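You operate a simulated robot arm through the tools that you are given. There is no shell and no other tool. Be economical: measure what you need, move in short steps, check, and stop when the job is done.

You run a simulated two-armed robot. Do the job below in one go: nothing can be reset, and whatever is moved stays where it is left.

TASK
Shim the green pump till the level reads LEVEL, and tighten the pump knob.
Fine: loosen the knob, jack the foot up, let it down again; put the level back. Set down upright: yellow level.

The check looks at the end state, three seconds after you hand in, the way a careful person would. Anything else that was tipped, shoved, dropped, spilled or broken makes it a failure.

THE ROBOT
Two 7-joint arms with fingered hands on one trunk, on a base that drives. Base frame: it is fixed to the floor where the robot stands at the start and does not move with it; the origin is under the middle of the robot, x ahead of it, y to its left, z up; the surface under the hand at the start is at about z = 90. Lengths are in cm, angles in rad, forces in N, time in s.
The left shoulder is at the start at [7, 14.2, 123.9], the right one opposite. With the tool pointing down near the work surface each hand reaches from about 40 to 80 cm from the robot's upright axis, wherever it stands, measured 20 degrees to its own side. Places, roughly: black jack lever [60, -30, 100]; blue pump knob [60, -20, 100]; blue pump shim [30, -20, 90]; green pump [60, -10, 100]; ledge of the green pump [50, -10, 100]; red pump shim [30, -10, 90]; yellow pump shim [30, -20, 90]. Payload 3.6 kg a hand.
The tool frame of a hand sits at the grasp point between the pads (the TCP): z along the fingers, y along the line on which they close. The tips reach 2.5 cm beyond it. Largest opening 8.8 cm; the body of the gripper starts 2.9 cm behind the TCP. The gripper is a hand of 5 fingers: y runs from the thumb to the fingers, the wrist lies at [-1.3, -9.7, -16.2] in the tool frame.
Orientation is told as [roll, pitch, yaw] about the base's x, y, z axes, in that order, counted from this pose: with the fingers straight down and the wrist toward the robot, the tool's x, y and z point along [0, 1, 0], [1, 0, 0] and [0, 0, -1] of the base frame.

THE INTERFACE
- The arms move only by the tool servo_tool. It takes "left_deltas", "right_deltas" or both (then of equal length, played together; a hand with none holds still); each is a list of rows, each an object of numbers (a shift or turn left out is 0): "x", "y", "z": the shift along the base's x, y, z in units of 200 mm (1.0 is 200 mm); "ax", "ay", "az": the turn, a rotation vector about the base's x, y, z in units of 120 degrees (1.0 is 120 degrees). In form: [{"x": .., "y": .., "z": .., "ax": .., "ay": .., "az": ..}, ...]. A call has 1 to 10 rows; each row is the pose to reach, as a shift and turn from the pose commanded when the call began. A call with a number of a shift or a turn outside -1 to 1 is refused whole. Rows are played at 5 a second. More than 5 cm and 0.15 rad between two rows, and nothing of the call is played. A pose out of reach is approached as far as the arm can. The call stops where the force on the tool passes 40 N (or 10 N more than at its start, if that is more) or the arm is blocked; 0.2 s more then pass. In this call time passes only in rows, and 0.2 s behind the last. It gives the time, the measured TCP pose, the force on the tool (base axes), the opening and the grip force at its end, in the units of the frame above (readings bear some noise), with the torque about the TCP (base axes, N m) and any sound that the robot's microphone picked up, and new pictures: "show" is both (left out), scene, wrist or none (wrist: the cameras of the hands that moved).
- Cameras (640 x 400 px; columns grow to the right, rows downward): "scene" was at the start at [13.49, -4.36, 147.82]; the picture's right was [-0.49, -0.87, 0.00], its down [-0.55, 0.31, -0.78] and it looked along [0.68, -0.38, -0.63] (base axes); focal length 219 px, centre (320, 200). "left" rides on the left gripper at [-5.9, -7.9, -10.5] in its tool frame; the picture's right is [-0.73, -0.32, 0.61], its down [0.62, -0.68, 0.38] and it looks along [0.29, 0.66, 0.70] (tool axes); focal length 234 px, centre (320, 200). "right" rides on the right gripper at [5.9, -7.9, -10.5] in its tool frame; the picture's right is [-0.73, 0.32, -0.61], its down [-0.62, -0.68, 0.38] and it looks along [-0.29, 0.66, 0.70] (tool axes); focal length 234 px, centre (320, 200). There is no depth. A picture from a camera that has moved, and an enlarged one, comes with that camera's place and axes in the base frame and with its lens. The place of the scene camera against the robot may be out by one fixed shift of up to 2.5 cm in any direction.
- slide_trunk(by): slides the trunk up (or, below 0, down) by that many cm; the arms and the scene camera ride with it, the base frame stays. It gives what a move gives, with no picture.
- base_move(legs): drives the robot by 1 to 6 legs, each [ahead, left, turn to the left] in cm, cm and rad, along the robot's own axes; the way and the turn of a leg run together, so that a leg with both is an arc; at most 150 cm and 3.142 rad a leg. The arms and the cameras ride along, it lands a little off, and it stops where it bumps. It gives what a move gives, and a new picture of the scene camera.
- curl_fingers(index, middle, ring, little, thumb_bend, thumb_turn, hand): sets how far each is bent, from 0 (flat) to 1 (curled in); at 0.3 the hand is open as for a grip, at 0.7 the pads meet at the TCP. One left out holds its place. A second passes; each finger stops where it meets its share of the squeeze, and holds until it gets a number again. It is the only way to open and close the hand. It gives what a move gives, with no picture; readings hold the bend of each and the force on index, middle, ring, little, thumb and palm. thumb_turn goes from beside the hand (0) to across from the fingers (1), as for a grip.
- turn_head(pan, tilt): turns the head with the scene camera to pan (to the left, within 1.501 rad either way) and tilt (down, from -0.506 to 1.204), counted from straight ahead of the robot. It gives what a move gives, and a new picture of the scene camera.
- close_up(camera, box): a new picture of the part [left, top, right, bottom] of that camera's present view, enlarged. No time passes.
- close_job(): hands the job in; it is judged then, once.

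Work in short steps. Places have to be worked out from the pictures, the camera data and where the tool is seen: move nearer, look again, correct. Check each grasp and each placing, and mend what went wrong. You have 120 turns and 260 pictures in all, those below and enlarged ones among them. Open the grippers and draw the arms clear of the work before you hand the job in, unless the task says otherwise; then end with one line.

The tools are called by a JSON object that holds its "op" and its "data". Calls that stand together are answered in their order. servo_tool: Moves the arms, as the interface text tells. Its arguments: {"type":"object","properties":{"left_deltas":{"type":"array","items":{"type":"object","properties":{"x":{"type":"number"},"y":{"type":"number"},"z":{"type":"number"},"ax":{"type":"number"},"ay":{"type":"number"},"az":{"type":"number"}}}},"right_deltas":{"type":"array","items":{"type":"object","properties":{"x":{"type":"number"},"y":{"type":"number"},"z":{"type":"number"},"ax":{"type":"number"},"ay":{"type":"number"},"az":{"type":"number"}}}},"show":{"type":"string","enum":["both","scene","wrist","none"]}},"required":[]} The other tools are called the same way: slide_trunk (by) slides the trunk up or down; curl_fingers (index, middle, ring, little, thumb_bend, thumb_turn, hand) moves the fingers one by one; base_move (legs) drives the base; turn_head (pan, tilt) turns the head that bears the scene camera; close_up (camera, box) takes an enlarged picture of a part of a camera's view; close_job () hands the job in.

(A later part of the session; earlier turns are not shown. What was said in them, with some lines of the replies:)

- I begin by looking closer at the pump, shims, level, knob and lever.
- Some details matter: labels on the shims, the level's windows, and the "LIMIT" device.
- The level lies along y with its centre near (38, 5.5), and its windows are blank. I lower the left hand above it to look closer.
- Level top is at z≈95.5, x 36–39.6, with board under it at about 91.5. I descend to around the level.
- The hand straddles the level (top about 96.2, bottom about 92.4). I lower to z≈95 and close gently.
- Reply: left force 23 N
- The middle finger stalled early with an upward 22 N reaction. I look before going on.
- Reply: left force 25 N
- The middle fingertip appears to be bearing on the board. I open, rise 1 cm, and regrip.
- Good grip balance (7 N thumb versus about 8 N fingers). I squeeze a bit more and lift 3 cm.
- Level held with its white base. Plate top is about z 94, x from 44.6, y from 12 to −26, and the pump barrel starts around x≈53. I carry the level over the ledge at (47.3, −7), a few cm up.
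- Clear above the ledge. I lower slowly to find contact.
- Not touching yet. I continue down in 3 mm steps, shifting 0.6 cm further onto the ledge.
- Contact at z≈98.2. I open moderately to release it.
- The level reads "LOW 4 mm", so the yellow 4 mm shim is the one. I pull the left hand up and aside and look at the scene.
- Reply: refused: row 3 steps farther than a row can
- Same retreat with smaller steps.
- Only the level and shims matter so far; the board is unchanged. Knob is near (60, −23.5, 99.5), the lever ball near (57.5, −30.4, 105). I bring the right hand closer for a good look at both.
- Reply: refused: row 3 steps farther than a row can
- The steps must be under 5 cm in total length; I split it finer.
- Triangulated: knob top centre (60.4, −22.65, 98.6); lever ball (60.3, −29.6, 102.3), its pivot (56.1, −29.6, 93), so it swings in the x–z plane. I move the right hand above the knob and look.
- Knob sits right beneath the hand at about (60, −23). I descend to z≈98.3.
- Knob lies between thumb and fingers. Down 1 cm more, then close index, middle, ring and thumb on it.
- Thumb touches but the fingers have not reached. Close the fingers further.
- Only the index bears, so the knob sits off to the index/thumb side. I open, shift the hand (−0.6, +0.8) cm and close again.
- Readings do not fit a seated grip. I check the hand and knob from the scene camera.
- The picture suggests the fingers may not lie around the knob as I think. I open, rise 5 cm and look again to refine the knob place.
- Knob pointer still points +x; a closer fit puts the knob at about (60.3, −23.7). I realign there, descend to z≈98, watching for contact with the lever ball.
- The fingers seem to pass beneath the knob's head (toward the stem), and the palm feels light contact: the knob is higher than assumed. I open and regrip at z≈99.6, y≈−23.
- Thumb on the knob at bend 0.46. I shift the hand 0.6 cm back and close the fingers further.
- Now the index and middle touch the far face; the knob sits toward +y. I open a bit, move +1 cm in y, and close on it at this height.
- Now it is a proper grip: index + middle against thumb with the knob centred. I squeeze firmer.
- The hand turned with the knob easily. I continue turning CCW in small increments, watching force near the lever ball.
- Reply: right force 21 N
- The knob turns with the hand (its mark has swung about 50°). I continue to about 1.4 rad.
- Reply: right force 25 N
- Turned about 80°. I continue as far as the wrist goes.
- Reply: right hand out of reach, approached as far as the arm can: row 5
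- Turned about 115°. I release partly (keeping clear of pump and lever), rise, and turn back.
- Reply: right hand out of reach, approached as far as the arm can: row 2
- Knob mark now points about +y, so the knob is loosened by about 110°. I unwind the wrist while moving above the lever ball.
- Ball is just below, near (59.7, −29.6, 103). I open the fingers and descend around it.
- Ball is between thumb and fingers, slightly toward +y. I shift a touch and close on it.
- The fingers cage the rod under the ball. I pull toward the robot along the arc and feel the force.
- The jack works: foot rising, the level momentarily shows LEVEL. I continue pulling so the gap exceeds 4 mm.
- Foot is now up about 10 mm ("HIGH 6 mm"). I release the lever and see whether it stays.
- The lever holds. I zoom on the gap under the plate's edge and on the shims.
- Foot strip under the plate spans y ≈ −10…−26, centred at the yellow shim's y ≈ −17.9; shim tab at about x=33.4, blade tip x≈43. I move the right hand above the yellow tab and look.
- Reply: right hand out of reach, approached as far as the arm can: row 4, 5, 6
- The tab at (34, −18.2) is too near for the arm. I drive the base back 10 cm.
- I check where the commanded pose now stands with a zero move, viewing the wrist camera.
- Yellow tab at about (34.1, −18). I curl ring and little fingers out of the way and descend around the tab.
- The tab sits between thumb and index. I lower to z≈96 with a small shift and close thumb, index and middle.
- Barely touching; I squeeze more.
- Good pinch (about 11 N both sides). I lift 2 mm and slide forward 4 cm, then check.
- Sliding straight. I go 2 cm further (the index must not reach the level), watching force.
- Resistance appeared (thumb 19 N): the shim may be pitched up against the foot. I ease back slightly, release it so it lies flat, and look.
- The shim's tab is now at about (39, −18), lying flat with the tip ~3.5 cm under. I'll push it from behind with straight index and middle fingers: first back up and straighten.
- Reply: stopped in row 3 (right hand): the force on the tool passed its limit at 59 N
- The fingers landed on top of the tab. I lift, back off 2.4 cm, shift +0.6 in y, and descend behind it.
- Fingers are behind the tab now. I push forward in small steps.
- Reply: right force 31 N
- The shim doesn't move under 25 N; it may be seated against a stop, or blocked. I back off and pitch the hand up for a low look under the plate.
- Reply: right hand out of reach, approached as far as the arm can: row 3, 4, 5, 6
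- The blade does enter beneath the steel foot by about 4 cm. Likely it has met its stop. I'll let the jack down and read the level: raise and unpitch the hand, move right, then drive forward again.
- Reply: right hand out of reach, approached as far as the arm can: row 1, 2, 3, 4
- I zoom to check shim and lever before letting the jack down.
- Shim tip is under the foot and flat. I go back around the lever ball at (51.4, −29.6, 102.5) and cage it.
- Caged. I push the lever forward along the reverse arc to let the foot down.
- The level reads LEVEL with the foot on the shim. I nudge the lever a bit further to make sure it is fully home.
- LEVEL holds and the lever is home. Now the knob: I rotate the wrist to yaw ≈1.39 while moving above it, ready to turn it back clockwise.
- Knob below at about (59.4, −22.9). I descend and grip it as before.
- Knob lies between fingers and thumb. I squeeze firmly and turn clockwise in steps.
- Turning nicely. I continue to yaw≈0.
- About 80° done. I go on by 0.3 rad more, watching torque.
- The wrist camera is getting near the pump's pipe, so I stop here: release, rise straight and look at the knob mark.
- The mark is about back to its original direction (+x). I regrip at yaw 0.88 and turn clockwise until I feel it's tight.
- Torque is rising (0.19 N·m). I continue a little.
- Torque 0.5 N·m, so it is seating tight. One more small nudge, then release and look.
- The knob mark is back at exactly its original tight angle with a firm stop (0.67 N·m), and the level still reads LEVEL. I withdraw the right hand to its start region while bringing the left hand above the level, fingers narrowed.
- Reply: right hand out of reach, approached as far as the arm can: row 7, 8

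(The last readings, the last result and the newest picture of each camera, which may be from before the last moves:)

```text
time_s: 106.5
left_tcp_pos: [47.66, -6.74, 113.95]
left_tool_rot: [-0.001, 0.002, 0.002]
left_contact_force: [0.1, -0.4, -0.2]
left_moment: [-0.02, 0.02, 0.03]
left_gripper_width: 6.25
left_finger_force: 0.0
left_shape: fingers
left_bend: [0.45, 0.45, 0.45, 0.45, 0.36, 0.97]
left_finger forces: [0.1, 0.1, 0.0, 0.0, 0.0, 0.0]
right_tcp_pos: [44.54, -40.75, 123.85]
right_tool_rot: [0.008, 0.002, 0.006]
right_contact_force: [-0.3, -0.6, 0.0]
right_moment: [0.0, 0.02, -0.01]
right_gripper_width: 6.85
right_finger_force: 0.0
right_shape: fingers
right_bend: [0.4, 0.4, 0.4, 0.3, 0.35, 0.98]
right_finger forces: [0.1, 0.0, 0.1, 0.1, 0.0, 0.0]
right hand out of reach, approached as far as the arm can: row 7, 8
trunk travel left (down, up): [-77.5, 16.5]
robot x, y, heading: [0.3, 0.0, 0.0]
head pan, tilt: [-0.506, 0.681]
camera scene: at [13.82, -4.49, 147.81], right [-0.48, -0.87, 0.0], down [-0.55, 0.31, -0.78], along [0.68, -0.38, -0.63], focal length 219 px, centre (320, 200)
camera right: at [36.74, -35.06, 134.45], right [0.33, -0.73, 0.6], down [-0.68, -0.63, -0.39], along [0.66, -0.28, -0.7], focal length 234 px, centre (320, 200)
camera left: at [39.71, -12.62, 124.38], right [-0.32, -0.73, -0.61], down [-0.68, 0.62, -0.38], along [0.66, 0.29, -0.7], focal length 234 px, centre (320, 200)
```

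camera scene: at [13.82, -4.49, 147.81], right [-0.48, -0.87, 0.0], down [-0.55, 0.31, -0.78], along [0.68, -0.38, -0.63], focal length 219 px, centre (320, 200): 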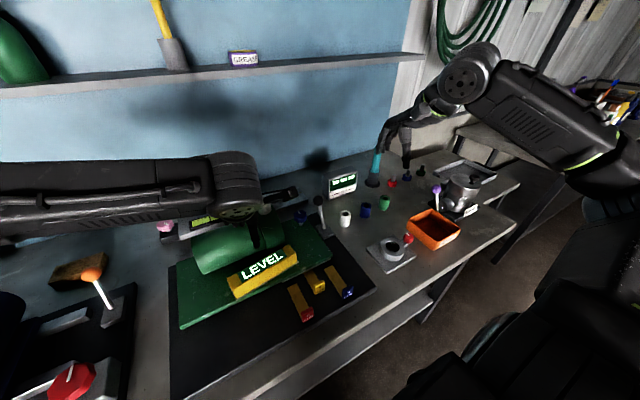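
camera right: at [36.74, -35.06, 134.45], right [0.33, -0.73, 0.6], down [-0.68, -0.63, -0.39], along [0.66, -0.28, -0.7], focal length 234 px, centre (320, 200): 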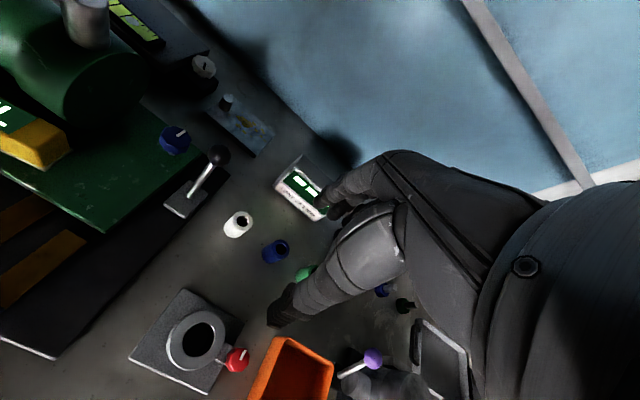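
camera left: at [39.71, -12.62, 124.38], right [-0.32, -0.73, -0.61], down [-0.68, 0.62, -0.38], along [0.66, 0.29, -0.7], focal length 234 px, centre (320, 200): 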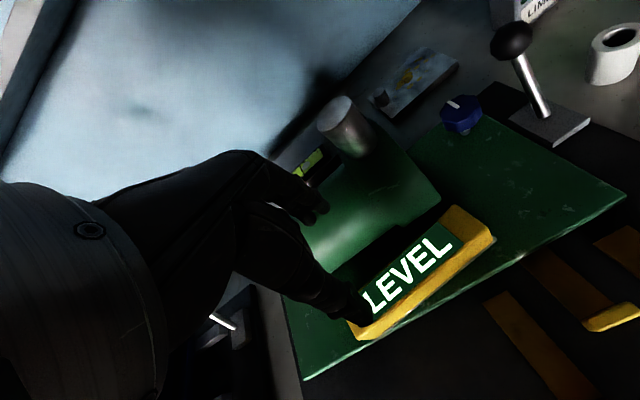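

Level centre is about (48.4, −6.7). I descend over it, narrow opening, to just above full depth and look.

{"op": "servo_tool", "data": {"left_deltas": [{"x": 0.03, "z": -0.2}, {"x": 0.035, "z": -0.4}, {"x": 0.035, "z": -0.58}, {"x": 0.035, "z": -0.68}], "show": "wrist"}}

{"op": "close_up", "data": {"camera": "left", "box": [200, 80, 500, 360]}}

```text
time_s: 107.5
left_tcp_pos: [47.55, -6.99, 100.43]
left_tool_rot: [-0.001, -0.003, 0.0]
left_contact_force: [-11.9, -0.3, 6.5]
left_moment: [0.07, -0.45, 0.12]
left_gripper_width: 6.23
left_finger_force: 6.0
left_shape: fingers
left_bend: [0.45, 0.49, 0.45, 0.45, 0.36, 0.97]
left_finger forces: [0.0, 12.9, 0.0, 0.0, 0.1, 0.1]
right_tcp_pos: [44.03, -40.58, 124.09]
right_tool_rot: [0.006, -0.002, 0.005]
right_contact_force: [-0.4, 0.0, -0.1]
right_moment: [0.03, 0.01, 0.0]
right_gripper_width: 6.87
right_finger_force: 0.0
right_shape: fingers
right_bend: [0.4, 0.4, 0.4, 0.3, 0.35, 0.98]
right_finger forces: [0.1, 0.0, 0.0, 0.0, 0.1, 0.0]
trunk travel left (down, up): [-77.5, 16.5]
robot x, y, heading: [0.22, -0.36, 0.001]
head pan, tilt: [-0.506, 0.681]
camera left: at [39.65, -12.69, 110.75], right [-0.32, -0.73, -0.61], down [-0.68, 0.62, -0.39], along [0.66, 0.29, -0.69], focal length 234 px, centre (320, 200)
```

left: 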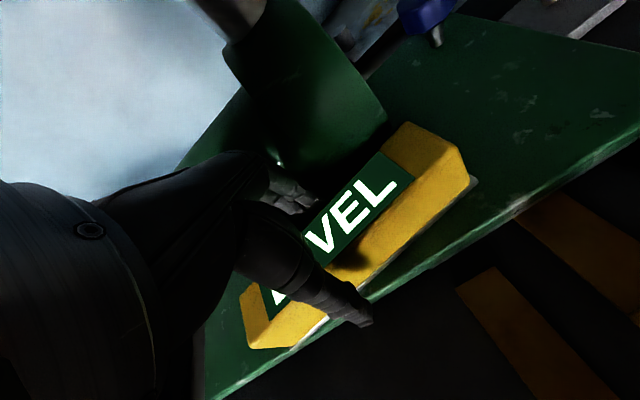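

```text
1.43 times, centred on (350, 220) of left
camera zoom: at [39.65, -12.69, 110.75], right [-0.32, -0.73, -0.61], down [-0.68, 0.62, -0.39], along [0.66, 0.29, -0.69], focal length 334 px, centre (277, 171)
```

zoom: 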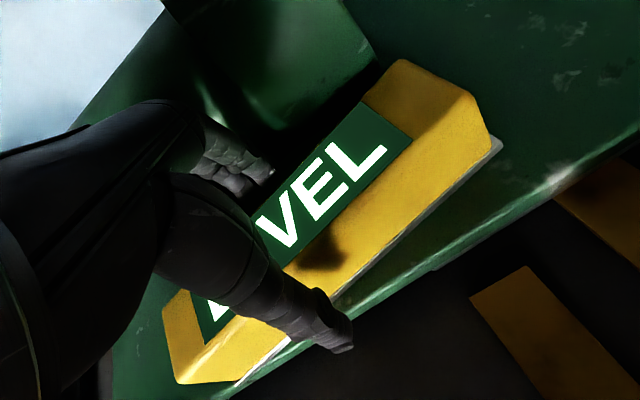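

The middle finger is brushing the barrel. I lift 3 cm, curl the fingers more (0.54) so they slip between level and barrel, and try again.

{"op": "servo_tool", "data": {"left_deltas": [{"x": -0.02, "z": 0.1}, {"x": -0.02, "z": 0.2}], "show": "none"}}

{"op": "curl_fingers", "data": {"hand": "left", "index": 0.53, "middle": 0.53, "ring": 0.53, "little": 0.53, "thumb_bend": 0.34}}

{"op": "servo_tool", "data": {"left_deltas": [{"x": 0.02, "z": -0.1}, {"x": 0.02, "z": -0.2}, {"x": 0.02, "z": -0.24}], "show": "wrist"}}

{"op": "close_up", "data": {"camera": "left", "box": [200, 80, 500, 360]}}

```text
time_s: 108.2
left_tcp_pos: [47.51, -6.81, 104.33]
left_tool_rot: [-0.002, 0.0, 0.0]
left_contact_force: [-0.2, 0.2, 0.5]
left_moment: [0.04, 0.01, 0.01]
left_gripper_width: 6.22
left_finger_force: 0.0
left_shape: fingers
left_bend: [0.45, 0.45, 0.45, 0.45, 0.36, 0.97]
left_finger forces: [0.0, 0.0, 0.1, 0.0, 0.0, 0.0]
right_tcp_pos: [44.37, -40.47, 124.06]
right_tool_rot: [0.005, 0.0, 0.006]
right_contact_force: [-0.9, 1.0, 0.5]
right_moment: [0.02, -0.02, 0.0]
right_gripper_width: 6.84
right_finger_force: 0.1
right_shape: fingers
right_bend: [0.4, 0.4, 0.4, 0.3, 0.35, 0.98]
right_finger forces: [0.0, 0.1, 0.0, 0.0, 0.1, 0.0]
trunk travel left (down, up): [-77.5, 16.5]
robot x, y, heading: [0.57, 0.27, -0.002]
head pan, tilt: [-0.506, 0.681]
```

```text
time_s: 109.2
left_tcp_pos: [47.62, -6.92, 104.28]
left_tool_rot: [-0.003, -0.001, 0.001]
left_contact_force: [-0.8, -0.4, -1.1]
left_moment: [0.0, 0.0, -0.02]
left_gripper_width: 5.55
left_finger_force: 0.1
left_shape: fingers
left_bend: [0.53, 0.53, 0.53, 0.53, 0.34, 0.97]
left_finger forces: [0.0, 0.0, 0.0, 0.0, 0.0, 0.1]
right_tcp_pos: [44.5, -40.72, 123.87]
right_tool_rot: [0.006, 0.001, 0.004]
right_contact_force: [0.0, 0.0, -0.3]
right_moment: [0.01, 0.01, -0.01]
right_gripper_width: 6.87
right_finger_force: 0.1
right_shape: fingers
right_bend: [0.4, 0.4, 0.4, 0.3, 0.35, 0.98]
right_finger forces: [0.0, 0.1, 0.0, 0.1, 0.1, 0.0]
trunk travel left (down, up): [-77.5, 16.5]
robot x, y, heading: [0.44, -0.31, 0.002]
head pan, tilt: [-0.506, 0.681]
```

```text
time_s: 110.0
left_tcp_pos: [47.89, -6.69, 99.46]
left_tool_rot: [-0.003, -0.001, 0.001]
left_contact_force: [-9.8, 0.2, 1.2]
left_moment: [0.0, -0.21, 0.11]
left_gripper_width: 5.57
left_finger_force: 5.7
left_shape: fingers
left_bend: [0.53, 0.58, 0.53, 0.53, 0.34, 0.97]
left_finger forces: [0.1, 10.5, 0.0, 0.0, 0.0, 0.1]
right_tcp_pos: [44.31, -40.67, 124.07]
right_tool_rot: [0.006, 0.001, 0.007]
right_contact_force: [0.3, 0.1, 0.1]
right_moment: [-0.03, 0.0, 0.0]
right_gripper_width: 6.85
right_finger_force: 0.1
right_shape: fingers
right_bend: [0.4, 0.4, 0.4, 0.3, 0.35, 0.98]
right_finger forces: [0.1, 0.0, 0.1, 0.0, 0.0, 0.0]
trunk travel left (down, up): [-77.5, 16.5]
robot x, y, heading: [-0.03, 0.15, -0.003]
head pan, tilt: [-0.506, 0.681]
camera left: at [39.98, -12.43, 109.93], right [-0.32, -0.73, -0.61], down [-0.68, 0.62, -0.38], along [0.66, 0.29, -0.7], focal length 234 px, centre (320, 200)
```

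left: 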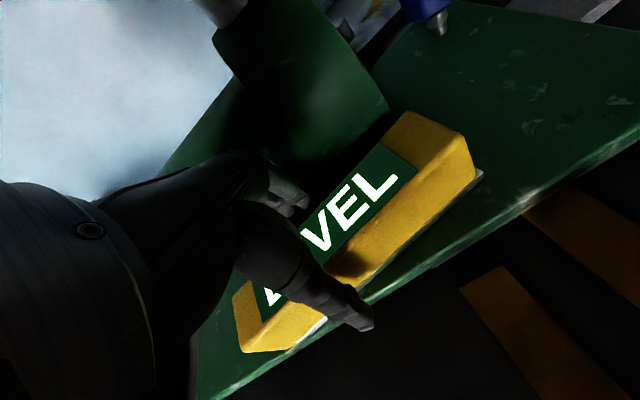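

```text
1.43 times, centred on (350, 220) of left
camera zoom: at [39.98, -12.43, 109.93], right [-0.32, -0.73, -0.61], down [-0.68, 0.62, -0.38], along [0.66, 0.29, -0.7], focal length 334 px, centre (277, 171)
```

zoom: 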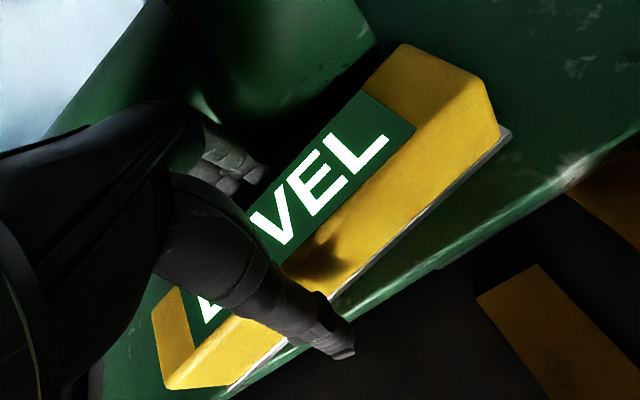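

Middle finger rests on the barrel lightly but the others are behind the level. I lower 0.8 cm and close.

{"op": "servo_tool", "data": {"left_deltas": [{"z": -0.02}, {"z": -0.04}], "show": "none"}}

{"op": "curl_fingers", "data": {"hand": "left", "index": 0.62, "middle": 0.64, "ring": 0.62, "little": 0.62, "thumb_bend": 0.58}}

{"op": "close_up", "data": {"camera": "left", "box": [200, 80, 500, 360]}}

```text
time_s: 110.5
left_tcp_pos: [48.08, -6.69, 98.67]
left_tool_rot: [-0.002, -0.001, -0.001]
left_contact_force: [-5.8, 0.6, -0.1]
left_moment: [0.02, -0.06, 0.04]
left_gripper_width: 5.56
left_finger_force: 2.8
left_shape: fingers
left_bend: [0.53, 0.57, 0.53, 0.53, 0.34, 0.97]
left_finger forces: [0.0, 5.2, 0.1, 0.0, 0.0, 0.0]
right_tcp_pos: [44.43, -40.6, 124.01]
right_tool_rot: [0.006, 0.0, 0.005]
right_contact_force: [0.2, 0.7, -0.2]
right_moment: [-0.02, 0.01, -0.02]
right_gripper_width: 6.89
right_finger_force: 0.1
right_shape: fingers
right_bend: [0.4, 0.4, 0.4, 0.3, 0.35, 0.98]
right_finger forces: [0.0, 0.1, 0.0, 0.0, 0.1, 0.0]
trunk travel left (down, up): [-77.5, 16.5]
robot x, y, heading: [0.65, 0.01, -0.003]
head pan, tilt: [-0.506, 0.681]
```

```text
time_s: 111.5
left_tcp_pos: [48.11, -6.55, 98.75]
left_tool_rot: [-0.001, 0.001, 0.001]
left_contact_force: [-0.6, 0.7, 3.2]
left_moment: [0.0, -0.11, -0.01]
left_gripper_width: 3.56
left_finger_force: 6.8
left_shape: fingers
left_bend: [0.58, 0.61, 0.61, 0.62, 0.51, 0.97]
left_finger forces: [3.2, 3.1, 0.5, 0.0, 7.0, 0.1]
right_tcp_pos: [44.56, -40.5, 123.96]
right_tool_rot: [0.006, 0.001, 0.005]
right_contact_force: [0.6, 0.0, 0.1]
right_moment: [0.01, 0.01, -0.04]
right_gripper_width: 6.86
right_finger_force: 0.1
right_shape: fingers
right_bend: [0.4, 0.4, 0.4, 0.3, 0.35, 0.98]
right_finger forces: [0.0, 0.0, 0.0, 0.0, 0.0, 0.1]
trunk travel left (down, up): [-77.5, 16.5]
robot x, y, heading: [0.3, -0.01, -0.001]
head pan, tilt: [-0.506, 0.681]
```

```text
1.43 times, centred on (350, 220) of left
camera zoom: at [40.18, -12.43, 109.14], right [-0.32, -0.73, -0.61], down [-0.68, 0.62, -0.38], along [0.66, 0.29, -0.7], focal length 334 px, centre (277, 171)
```

zoom: 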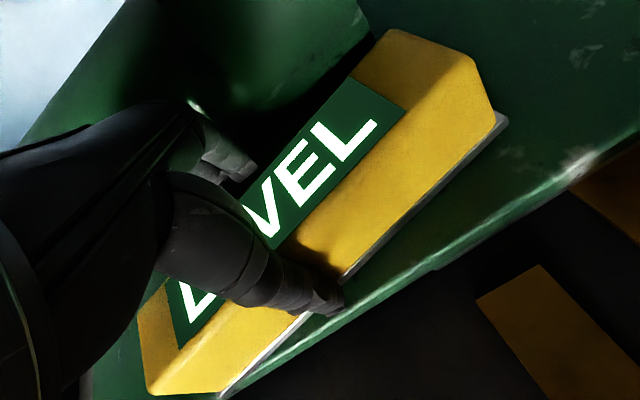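

Good symmetrical grip. I squeeze firmer and lift 4 cm, moving slightly back from the barrel.

{"op": "curl_fingers", "data": {"hand": "left", "index": 0.68, "middle": 0.68, "ring": 0.68, "little": 0.68, "thumb_bend": 0.66}}

{"op": "servo_tool", "data": {"left_deltas": [{"z": 0.05}, {"x": -0.02, "z": 0.12}, {"x": -0.05, "z": 0.2}], "show": "both"}}

```text
time_s: 112.5
left_tcp_pos: [48.13, -6.59, 98.74]
left_tool_rot: [-0.001, 0.002, -0.002]
left_contact_force: [0.5, 0.7, 2.5]
left_moment: [0.02, -0.15, -0.12]
left_gripper_width: 3.43
left_finger_force: 15.3
left_shape: fingers
left_bend: [0.59, 0.62, 0.64, 0.67, 0.52, 0.96]
left_finger forces: [6.2, 4.5, 3.1, 1.4, 14.9, 0.0]
right_tcp_pos: [44.6, -40.51, 124.02]
right_tool_rot: [0.006, 0.001, 0.004]
right_contact_force: [0.1, 0.1, -0.3]
right_moment: [0.04, 0.03, -0.02]
right_gripper_width: 6.86
right_finger_force: 0.0
right_shape: fingers
right_bend: [0.4, 0.4, 0.4, 0.3, 0.35, 0.98]
right_finger forces: [0.0, 0.0, 0.0, 0.1, 0.0, 0.0]
trunk travel left (down, up): [-77.5, 16.5]
robot x, y, heading: [0.26, -0.41, -0.002]
head pan, tilt: [-0.506, 0.681]
```

```text
time_s: 113.3
left_tcp_pos: [47.19, -6.8, 102.61]
left_tool_rot: [0.0, 0.001, 0.0]
left_contact_force: [-0.4, 0.1, -2.5]
left_moment: [0.06, -0.04, -0.01]
left_gripper_width: 3.4
left_finger_force: 12.7
left_shape: fingers
left_bend: [0.58, 0.63, 0.65, 0.67, 0.53, 0.95]
left_finger forces: [6.3, 4.0, 2.0, 0.6, 12.8, 0.1]
right_tcp_pos: [44.41, -40.57, 123.89]
right_tool_rot: [0.006, 0.001, 0.005]
right_contact_force: [0.2, 0.0, -0.5]
right_moment: [0.01, 0.0, 0.0]
right_gripper_width: 6.86
right_finger_force: 0.1
right_shape: fingers
right_bend: [0.4, 0.4, 0.4, 0.3, 0.35, 0.98]
right_finger forces: [0.0, 0.1, 0.0, 0.0, 0.0, 0.1]
trunk travel left (down, up): [-77.5, 16.5]
robot x, y, heading: [0.3, -0.05, -0.001]
head pan, tilt: [-0.506, 0.681]
camera scene: at [13.74, -4.39, 147.82], right [-0.48, -0.87, 0.0], down [-0.55, 0.31, -0.78], along [0.68, -0.38, -0.63], focal length 219 px, centre (320, 200)
camera left: at [39.3, -12.54, 113.17], right [-0.32, -0.73, -0.61], down [-0.68, 0.62, -0.38], along [0.66, 0.29, -0.7], focal length 234 px, centre (320, 200)
```

scene: 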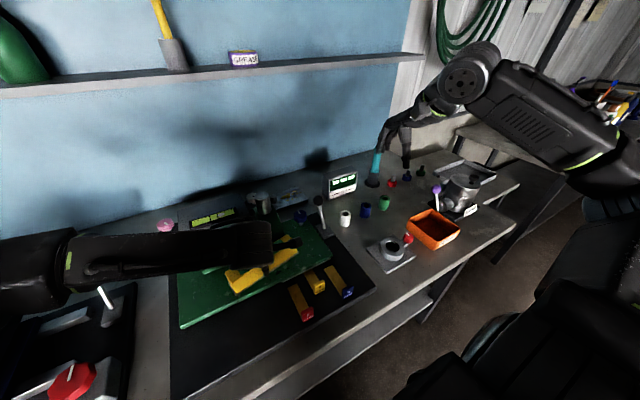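
left: 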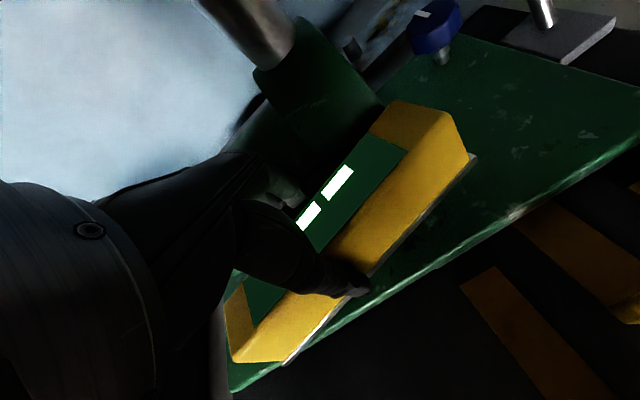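

Level held. I carry it back toward its original place (37.7, 5.4).

{"op": "servo_tool", "data": {"left_deltas": [{"x": -0.1, "z": 0.05}, {"x": -0.2, "y": 0.1, "z": 0.06}, {"x": -0.3, "y": 0.25, "z": 0.06}, {"x": -0.4, "y": 0.4, "z": 0.04}, {"x": -0.475, "y": 0.52, "z": 0.0}, {"x": -0.475, "y": 0.61, "z": -0.06}, {"x": -0.475, "y": 0.61, "z": -0.16}, {"x": -0.475, "y": 0.61, "z": -0.25}], "show": "both"}}

```text
time_s: 115.2
left_tcp_pos: [37.84, 5.61, 97.56]
left_tool_rot: [-0.002, 0.001, 0.002]
left_contact_force: [0.1, 0.4, -2.9]
left_moment: [0.06, 0.01, 0.04]
left_gripper_width: 3.41
left_finger_force: 12.7
left_shape: fingers
left_bend: [0.58, 0.63, 0.65, 0.67, 0.53, 0.95]
left_finger forces: [6.5, 3.9, 2.0, 0.5, 12.6, 0.0]
right_tcp_pos: [44.56, -40.56, 124.03]
right_tool_rot: [0.006, 0.001, 0.005]
right_contact_force: [-1.2, -0.8, 0.0]
right_moment: [-0.01, -0.04, 0.02]
right_gripper_width: 6.86
right_finger_force: 0.1
right_shape: fingers
right_bend: [0.4, 0.4, 0.4, 0.3, 0.35, 0.98]
right_finger forces: [0.0, 0.0, 0.1, 0.0, 0.0, 0.1]
trunk travel left (down, up): [-77.5, 16.5]
robot x, y, heading: [0.12, 0.1, -0.005]
head pan, tilt: [-0.506, 0.681]
camera scene: at [13.81, -4.38, 147.82], right [-0.48, -0.87, 0.0], down [-0.55, 0.31, -0.78], along [0.68, -0.38, -0.63], focal length 219 px, centre (320, 200)
camera left: at [29.88, -0.17, 108.07], right [-0.32, -0.73, -0.61], down [-0.68, 0.62, -0.38], along [0.66, 0.29, -0.7], focal length 234 px, centre (320, 200)
```

scene: 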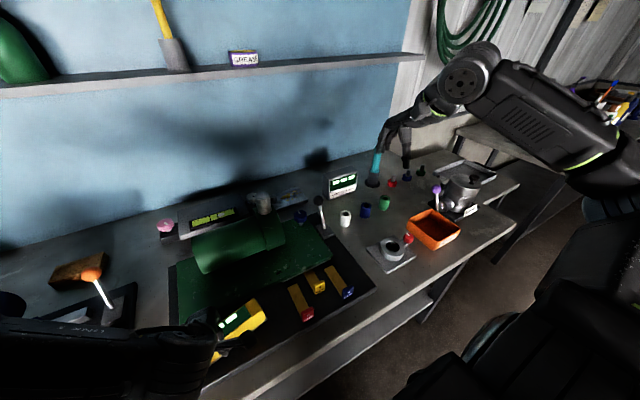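
left: 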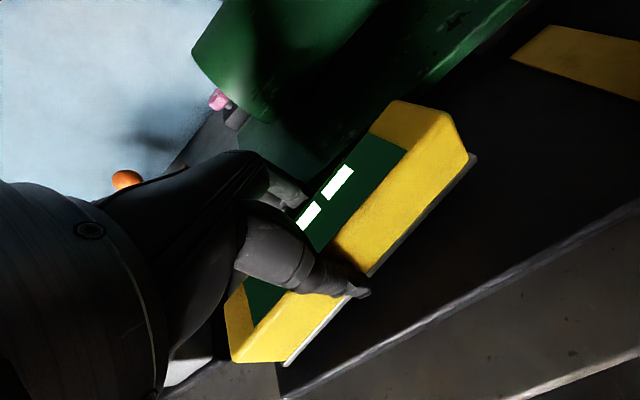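

Over its old place, 1 cm up. I lower in small steps until contact.

{"op": "servo_tool", "data": {"left_deltas": [{"z": -0.025}, {"z": -0.045}, {"z": -0.06}, {"z": -0.07}], "show": "none"}}

```text
time_s: 116.2
left_tcp_pos: [37.68, 5.5, 96.32]
left_tool_rot: [-0.002, 0.002, -0.002]
left_contact_force: [-0.1, 0.2, -2.6]
left_moment: [0.0, -0.01, -0.02]
left_gripper_width: 3.44
left_finger_force: 12.5
left_shape: fingers
left_bend: [0.58, 0.63, 0.65, 0.67, 0.53, 0.95]
left_finger forces: [6.5, 3.7, 2.0, 0.5, 12.6, 0.0]
right_tcp_pos: [44.59, -40.65, 123.85]
right_tool_rot: [0.004, 0.002, 0.005]
right_contact_force: [0.0, 0.1, 0.5]
right_moment: [-0.01, 0.01, -0.02]
right_gripper_width: 6.89
right_finger_force: 0.1
right_shape: fingers
right_bend: [0.4, 0.4, 0.4, 0.3, 0.35, 0.98]
right_finger forces: [0.1, 0.0, 0.0, 0.0, 0.0, 0.0]
trunk travel left (down, up): [-77.5, 16.5]
robot x, y, heading: [0.01, 0.3, -0.001]
head pan, tilt: [-0.506, 0.681]
```

{"op": "servo_tool", "data": {"left_deltas": [{"z": -0.01}, {"z": -0.02}], "show": "none"}}

```text
time_s: 116.8
left_tcp_pos: [37.66, 5.34, 95.98]
left_tool_rot: [-0.001, 0.001, -0.001]
left_contact_force: [0.9, -0.3, -1.5]
left_moment: [0.07, -0.02, -0.01]
left_gripper_width: 3.43
left_finger_force: 13.7
left_shape: fingers
left_bend: [0.58, 0.63, 0.65, 0.67, 0.53, 0.95]
left_finger forces: [6.6, 4.0, 2.2, 0.5, 12.8, 0.0]
right_tcp_pos: [44.5, -40.57, 123.94]
right_tool_rot: [0.006, 0.002, 0.004]
right_contact_force: [-0.3, 0.1, 0.3]
right_moment: [0.04, -0.02, -0.01]
right_gripper_width: 6.8
right_finger_force: 0.0
right_shape: fingers
right_bend: [0.4, 0.4, 0.4, 0.3, 0.35, 0.98]
right_finger forces: [0.1, 0.1, 0.1, 0.0, 0.1, 0.1]
trunk travel left (down, up): [-77.5, 16.5]
robot x, y, heading: [0.15, 0.21, -0.001]
head pan, tilt: [-0.506, 0.681]
```

No contact yet; 3 mm more in fine steps.

{"op": "servo_tool", "data": {"left_deltas": [{"z": -0.008}, {"z": -0.016}, {"z": -0.022}], "show": "wrist"}}

```text
time_s: 117.5
left_tcp_pos: [37.53, 5.33, 95.69]
left_tool_rot: [-0.002, -0.004, 0.001]
left_contact_force: [1.8, 1.6, 18.0]
left_moment: [0.19, -0.32, -0.04]
left_gripper_width: 3.41
left_finger_force: 17.0
left_shape: fingers
left_bend: [0.58, 0.62, 0.64, 0.68, 0.54, 0.95]
left_finger forces: [8.1, 6.2, 3.6, 0.5, 16.4, 0.0]
right_tcp_pos: [44.21, -40.59, 124.09]
right_tool_rot: [0.006, 0.0, 0.007]
right_contact_force: [0.6, -1.3, 0.3]
right_moment: [0.01, 0.0, -0.01]
right_gripper_width: 6.88
right_finger_force: 0.2
right_shape: fingers
right_bend: [0.4, 0.4, 0.4, 0.3, 0.35, 0.98]
right_finger forces: [0.0, 0.1, 0.1, 0.0, 0.0, 0.1]
trunk travel left (down, up): [-77.5, 16.5]
robot x, y, heading: [0.05, -0.38, 0.0]
head pan, tilt: [-0.506, 0.681]
camera left: at [29.61, -0.34, 106.14], right [-0.32, -0.73, -0.61], down [-0.68, 0.62, -0.39], along [0.66, 0.29, -0.69], focal length 234 px, centre (320, 200)
```

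left: 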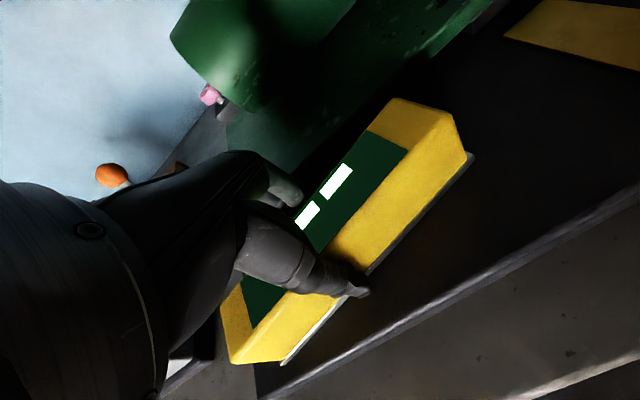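

Contact now (18 N). I loosen the grip gradually so the level settles flat.

{"op": "curl_fingers", "data": {"hand": "left", "index": 0.58, "middle": 0.59, "ring": 0.59, "little": 0.6, "thumb_bend": 0.53}}

{"op": "close_up", "data": {"camera": "left", "box": [200, 80, 500, 380]}}

{"op": "close_up", "data": {"camera": "scene", "box": [160, 270, 300, 390]}}

```text
time_s: 118.5
left_tcp_pos: [37.54, 5.41, 95.67]
left_tool_rot: [-0.001, 0.001, -0.001]
left_contact_force: [-1.3, -0.4, 2.2]
left_moment: [-0.01, -0.06, 0.02]
left_gripper_width: 3.72
left_finger_force: 2.9
left_shape: fingers
left_bend: [0.55, 0.58, 0.59, 0.6, 0.51, 0.97]
left_finger forces: [1.4, 0.9, 0.0, 0.1, 3.8, 0.0]
right_tcp_pos: [44.45, -40.6, 123.96]
right_tool_rot: [0.006, 0.001, 0.006]
right_contact_force: [0.8, 0.0, -0.2]
right_moment: [0.01, -0.05, 0.01]
right_gripper_width: 6.86
right_finger_force: 0.1
right_shape: fingers
right_bend: [0.4, 0.4, 0.4, 0.3, 0.35, 0.98]
right_finger forces: [0.0, 0.0, 0.0, 0.0, 0.0, 0.1]
trunk travel left (down, up): [-77.5, 16.5]
robot x, y, heading: [-0.01, 0.25, 0.003]
head pan, tilt: [-0.506, 0.681]
```

```text
1.33 times, centred on (350, 230) of left
camera zoom: at [29.67, -0.33, 106.04], right [-0.32, -0.73, -0.61], down [-0.68, 0.62, -0.38], along [0.66, 0.29, -0.7], focal length 312 px, centre (280, 160)
```

zoom: 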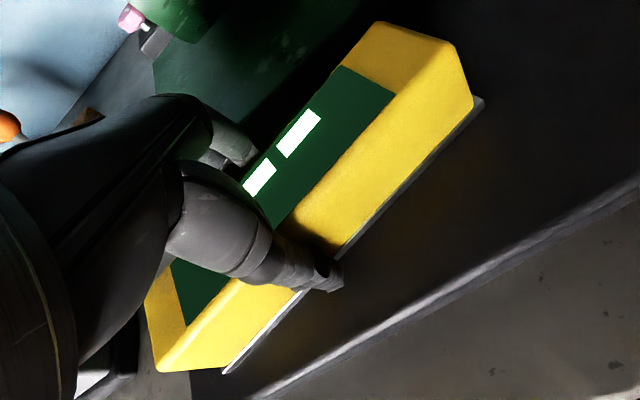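

```text
3.33 times, centred on (230, 330) of scene
camera zoom: at [13.68, -4.36, 147.83], right [-0.48, -0.87, 0.0], down [-0.55, 0.31, -0.78], along [0.68, -0.38, -0.63], focal length 730 px, centre (620, -233)
```

zoom: 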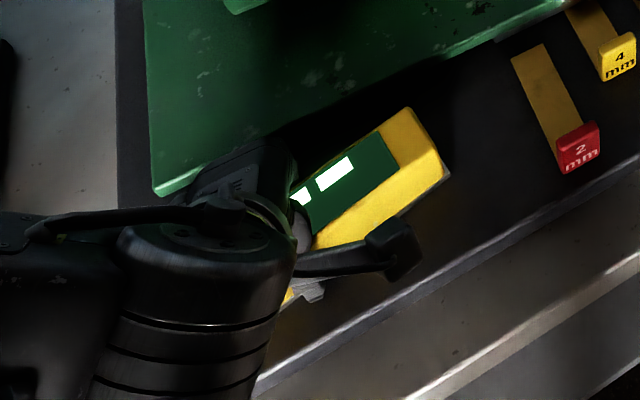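

The level settled upright but is yawed about 0.2 rad from its original alignment. With this light hold I rotate the hand −0.2 rad and shift +0.4 cm in y to square it up.

{"op": "servo_tool", "data": {"left_deltas": [{"z": 0.01, "az": -0.035}, {"z": 0.01, "az": -0.07, "y": 0.01}, {"z": 0.01, "az": -0.105, "y": 0.02}], "show": "none"}}

{"op": "close_up", "data": {"camera": "left", "box": [200, 80, 500, 380]}}

{"op": "close_up", "data": {"camera": "scene", "box": [160, 270, 300, 390]}}

```text
time_s: 119.3
left_tcp_pos: [37.69, 5.76, 95.85]
left_tool_rot: [-0.001, 0.001, -0.221]
left_contact_force: [0.6, 0.3, -2.5]
left_moment: [0.0, -0.01, 0.01]
left_gripper_width: 3.66
left_finger_force: 2.2
left_shape: fingers
left_bend: [0.55, 0.58, 0.59, 0.6, 0.51, 0.97]
left_finger forces: [1.4, 1.0, 0.0, 0.1, 2.3, 0.0]
right_tcp_pos: [44.48, -40.53, 123.96]
right_tool_rot: [0.002, 0.003, 0.004]
right_contact_force: [-0.8, 0.1, -0.3]
right_moment: [-0.01, 0.0, 0.01]
right_gripper_width: 6.87
right_finger_force: 0.0
right_shape: fingers
right_bend: [0.4, 0.4, 0.4, 0.3, 0.35, 0.98]
right_finger forces: [0.0, 0.0, 0.1, 0.1, 0.0, 0.0]
trunk travel left (down, up): [-77.5, 16.5]
robot x, y, heading: [0.36, -0.22, 0.0]
head pan, tilt: [-0.506, 0.681]
```

```text
1.33 times, centred on (350, 230) of left
camera zoom: at [28.68, 1.97, 106.24], right [-0.47, -0.64, -0.61], down [-0.53, 0.76, -0.38], along [0.7, 0.14, -0.7], focal length 312 px, centre (280, 160)
```

zoom: 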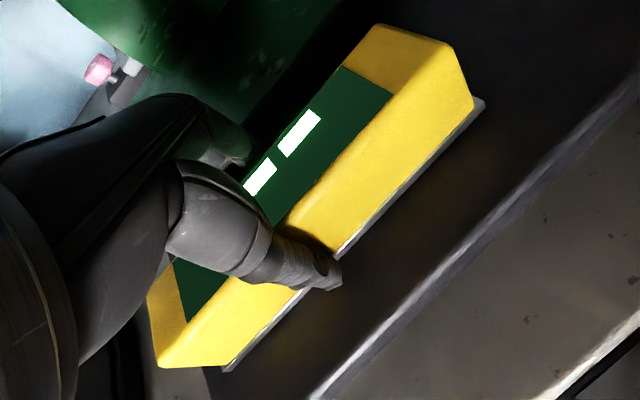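

```text
3.33 times, centred on (230, 330) of scene
camera zoom: at [13.75, -4.3, 147.83], right [-0.48, -0.87, 0.0], down [-0.55, 0.3, -0.78], along [0.68, -0.38, -0.63], focal length 730 px, centre (620, -233)
```

zoom: 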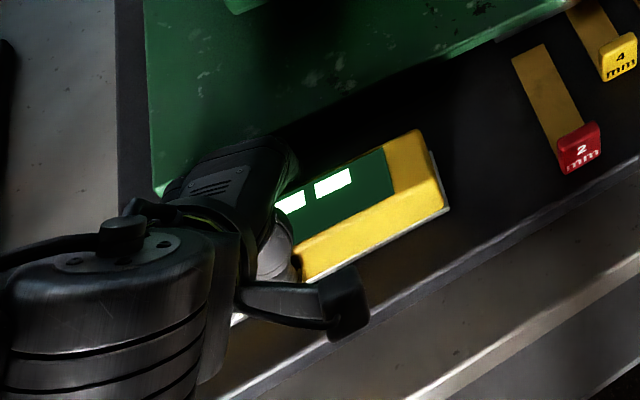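

Now square with the board and within about 0.5 cm of its original place. I lower 2–3 mm and release.

{"op": "servo_tool", "data": {"left_deltas": [{"x": 0.01, "z": -0.012}], "show": "none"}}

{"op": "curl_fingers", "data": {"hand": "left", "index": 0.5, "middle": 0.52, "ring": 0.5, "little": 0.5, "thumb_bend": 0.45}}

{"op": "curl_fingers", "data": {"hand": "left", "index": 0.33, "middle": 0.36, "ring": 0.33, "little": 0.33, "thumb_bend": 0.33}}

{"op": "servo_tool", "data": {"left_deltas": [{"z": 0.08}, {"z": 0.2}, {"z": 0.4}, {"z": 0.6}], "show": "both"}}

```text
time_s: 119.8
left_tcp_pos: [37.7, 5.81, 95.7]
left_tool_rot: [-0.001, -0.001, -0.22]
left_contact_force: [-0.5, -0.5, 2.2]
left_moment: [-0.04, -0.05, 0.02]
left_gripper_width: 3.67
left_finger_force: 3.5
left_shape: fingers
left_bend: [0.55, 0.58, 0.59, 0.6, 0.5, 0.97]
left_finger forces: [1.4, 1.3, 0.0, 0.0, 3.5, 0.0]
right_tcp_pos: [44.47, -40.66, 124.03]
right_tool_rot: [0.006, -0.001, 0.006]
right_contact_force: [0.3, 0.6, 0.8]
right_moment: [-0.01, -0.02, 0.0]
right_gripper_width: 6.86
right_finger_force: 0.0
right_shape: fingers
right_bend: [0.4, 0.4, 0.4, 0.3, 0.35, 0.98]
right_finger forces: [0.0, 0.0, 0.1, 0.0, 0.0, 0.1]
trunk travel left (down, up): [-77.5, 16.5]
robot x, y, heading: [0.44, -0.06, 0.003]
head pan, tilt: [-0.506, 0.681]
```

```text
time_s: 120.8
left_tcp_pos: [37.75, 5.79, 95.44]
left_tool_rot: [-0.002, -0.001, -0.22]
left_contact_force: [0.5, 0.2, 0.0]
left_moment: [0.02, 0.02, 0.0]
left_gripper_width: 4.67
left_finger_force: 0.1
left_shape: fingers
left_bend: [0.5, 0.52, 0.5, 0.5, 0.45, 0.97]
left_finger forces: [0.0, 0.0, 0.0, 0.0, 0.1, 0.0]
right_tcp_pos: [44.48, -40.64, 123.96]
right_tool_rot: [0.005, 0.002, 0.005]
right_contact_force: [0.1, 0.0, 0.5]
right_moment: [-0.03, -0.01, 0.02]
right_gripper_width: 6.85
right_finger_force: 0.0
right_shape: fingers
right_bend: [0.4, 0.4, 0.4, 0.3, 0.35, 0.98]
right_finger forces: [0.1, 0.0, 0.0, 0.0, 0.0, 0.1]
trunk travel left (down, up): [-77.5, 16.5]
robot x, y, heading: [0.46, -0.09, 0.0]
head pan, tilt: [-0.506, 0.681]
```

```text
time_s: 121.8
left_tcp_pos: [37.8, 5.84, 95.55]
left_tool_rot: [-0.003, 0.001, -0.22]
left_contact_force: [0.4, -0.2, -0.6]
left_moment: [0.0, 0.0, 0.01]
left_gripper_width: 7.81
left_finger_force: 0.2
left_shape: fingers
left_bend: [0.33, 0.36, 0.33, 0.33, 0.33, 0.97]
left_finger forces: [0.0, 0.1, 0.1, 0.1, 0.0, 0.0]
right_tcp_pos: [44.52, -40.62, 124.0]
right_tool_rot: [0.006, 0.002, 0.006]
right_contact_force: [-0.8, 1.0, 0.6]
right_moment: [0.0, 0.0, 0.01]
right_gripper_width: 6.84
right_finger_force: 0.0
right_shape: fingers
right_bend: [0.4, 0.4, 0.4, 0.3, 0.35, 0.98]
right_finger forces: [0.0, 0.1, 0.1, 0.0, 0.0, 0.0]
trunk travel left (down, up): [-77.5, 16.5]
robot x, y, heading: [0.85, -0.05, -0.001]
head pan, tilt: [-0.506, 0.681]
```

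```text
time_s: 122.8
left_tcp_pos: [37.65, 5.87, 107.57]
left_tool_rot: [-0.002, 0.001, -0.221]
left_contact_force: [-0.5, 0.0, 0.8]
left_moment: [0.01, 0.01, 0.0]
left_gripper_width: 7.83
left_finger_force: 0.1
left_shape: fingers
left_bend: [0.33, 0.36, 0.33, 0.33, 0.33, 0.97]
left_finger forces: [0.0, 0.0, 0.1, 0.0, 0.0, 0.1]
right_tcp_pos: [44.43, -40.49, 123.97]
right_tool_rot: [0.004, 0.0, 0.006]
right_contact_force: [0.2, -0.3, -0.1]
right_moment: [0.0, 0.02, 0.05]
right_gripper_width: 6.85
right_finger_force: 0.0
right_shape: fingers
right_bend: [0.4, 0.4, 0.4, 0.3, 0.35, 0.98]
right_finger forces: [0.0, 0.1, 0.1, 0.1, 0.0, 0.0]
trunk travel left (down, up): [-77.5, 16.5]
robot x, y, heading: [0.22, -0.11, 0.003]
head pan, tilt: [-0.506, 0.681]
camera scene: at [13.64, -4.37, 147.83], right [-0.48, -0.87, 0.0], down [-0.55, 0.31, -0.78], along [0.68, -0.38, -0.63], focal length 219 px, centre (320, 200)
camera left: at [28.61, 1.99, 118.02], right [-0.47, -0.64, -0.61], down [-0.53, 0.76, -0.38], along [0.7, 0.14, -0.7], focal length 234 px, centre (320, 200)
```

scene: 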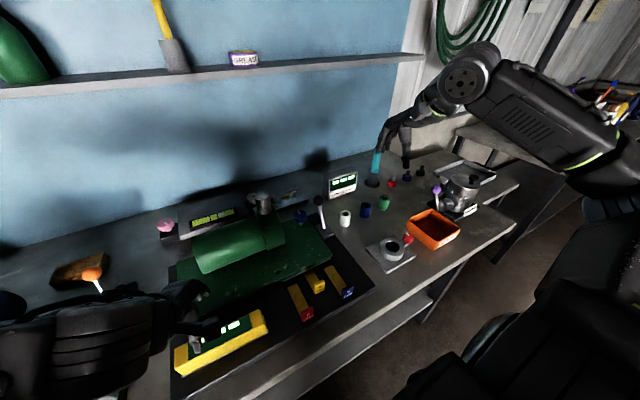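
left: 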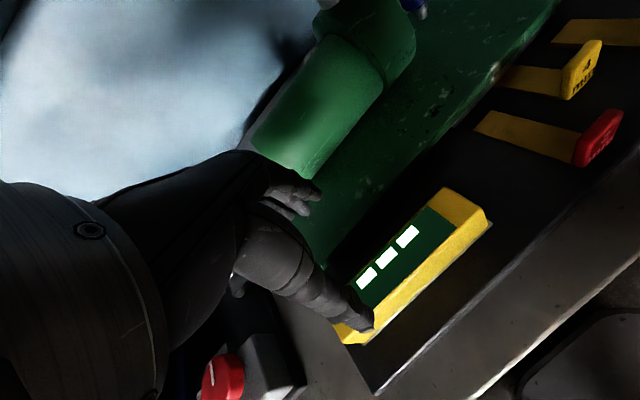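

The level stands upright back in place. I draw the left hand up to its starting region and make a last check.

{"op": "servo_tool", "data": {"left_deltas": [{"z": 0.2, "az": 0.03}, {"z": 0.4, "az": 0.06}, {"x": 0.05, "y": -0.05, "z": 0.6, "az": 0.09}, {"x": 0.1, "y": -0.1, "z": 0.8, "az": 0.105}, {"x": 0.15, "y": -0.1, "z": 1.0, "az": 0.105}], "show": "scene"}}

{"op": "close_up", "data": {"camera": "scene", "box": [160, 170, 380, 390]}}

{"op": "close_up", "data": {"camera": "right", "box": [0, 60, 300, 300]}}

{"op": "close_up", "data": {"camera": "scene", "box": [270, 180, 340, 235]}}

```text
time_s: 124.0
left_tcp_pos: [40.73, 3.81, 127.44]
left_tool_rot: [-0.001, 0.001, 0.001]
left_contact_force: [0.1, -1.0, 0.5]
left_moment: [-0.02, -0.01, 0.02]
left_gripper_width: 7.82
left_finger_force: 0.1
left_shape: fingers
left_bend: [0.33, 0.36, 0.33, 0.33, 0.33, 0.97]
left_finger forces: [0.1, 0.0, 0.0, 0.0, 0.0, 0.1]
right_tcp_pos: [44.53, -40.54, 124.03]
right_tool_rot: [0.006, -0.001, 0.006]
right_contact_force: [0.2, 0.4, -0.4]
right_moment: [0.02, 0.04, 0.0]
right_gripper_width: 6.86
right_finger_force: 0.1
right_shape: fingers
right_bend: [0.4, 0.4, 0.4, 0.3, 0.35, 0.98]
right_finger forces: [0.0, 0.0, 0.1, 0.1, 0.1, 0.0]
trunk travel left (down, up): [-77.5, 16.5]
robot x, y, heading: [0.09, 0.25, 0.002]
head pan, tilt: [-0.506, 0.681]
camera scene: at [13.64, -4.34, 147.83], right [-0.48, -0.87, 0.0], down [-0.55, 0.3, -0.78], along [0.68, -0.38, -0.63], focal length 219 px, centre (320, 200)
```

scene: 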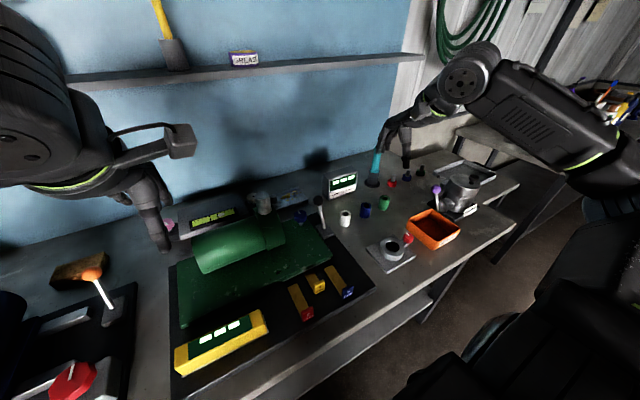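

```text
1.82 times, centred on (270, 280) of scene
camera zoom: at [13.64, -4.34, 147.83], right [-0.48, -0.87, 0.0], down [-0.55, 0.3, -0.78], along [0.68, -0.38, -0.63], focal length 398 px, centre (411, 54)
```

zoom: 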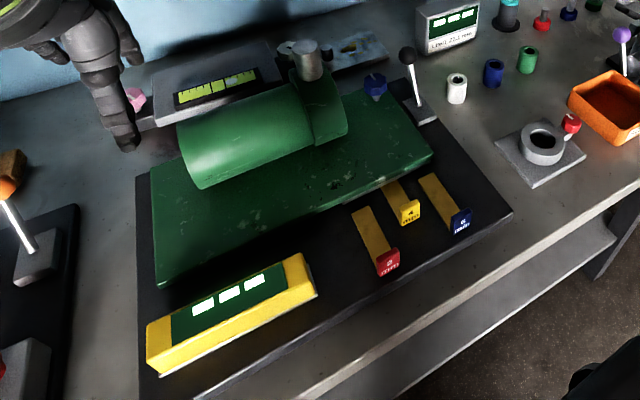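

```text
1.67 times, centred on (150, 180) of right
camera zoom: at [36.57, -34.91, 134.58], right [0.33, -0.73, 0.6], down [-0.68, -0.63, -0.39], along [0.66, -0.28, -0.7], focal length 390 px, centre (603, 233)
```

zoom: 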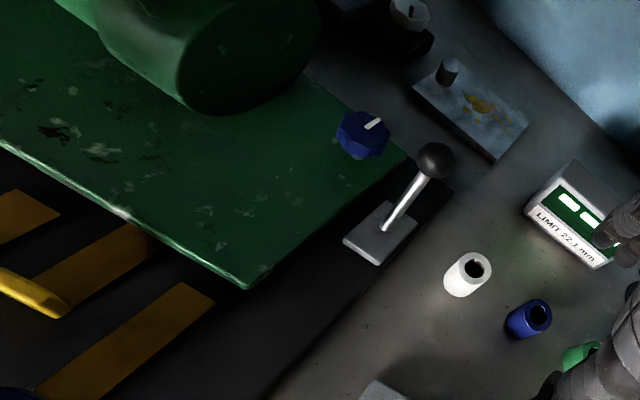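

```text
7.27 times, centred on (305, 208) of scene
camera zoom: at [13.64, -4.34, 147.83], right [-0.48, -0.87, 0.0], down [-0.55, 0.3, -0.78], along [0.68, -0.38, -0.63], focal length 1593 px, centre (429, 146)
```

zoom: 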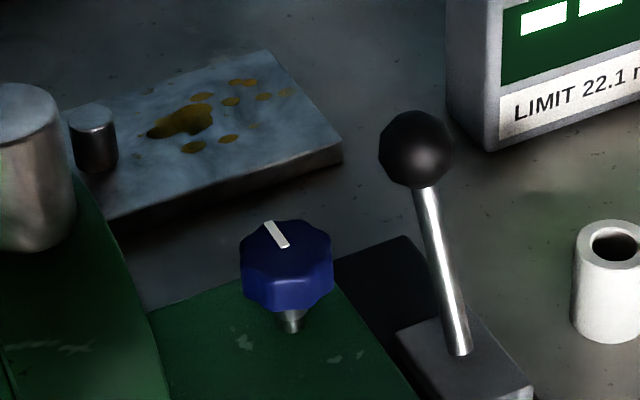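

The foot sits on the 4 mm shim, the knob is tight, the lever is down, the level is back upright, and both hands are clear. I hand in.

{"op": "close_job", "data": {}}

```text
The job is handed in.
```

The green pump is shimmed with the 4 mm shim and read LEVEL with the jack down and the knob tightened; the yellow level is back upright within about half a centimetre of where it started. The job is handed in.
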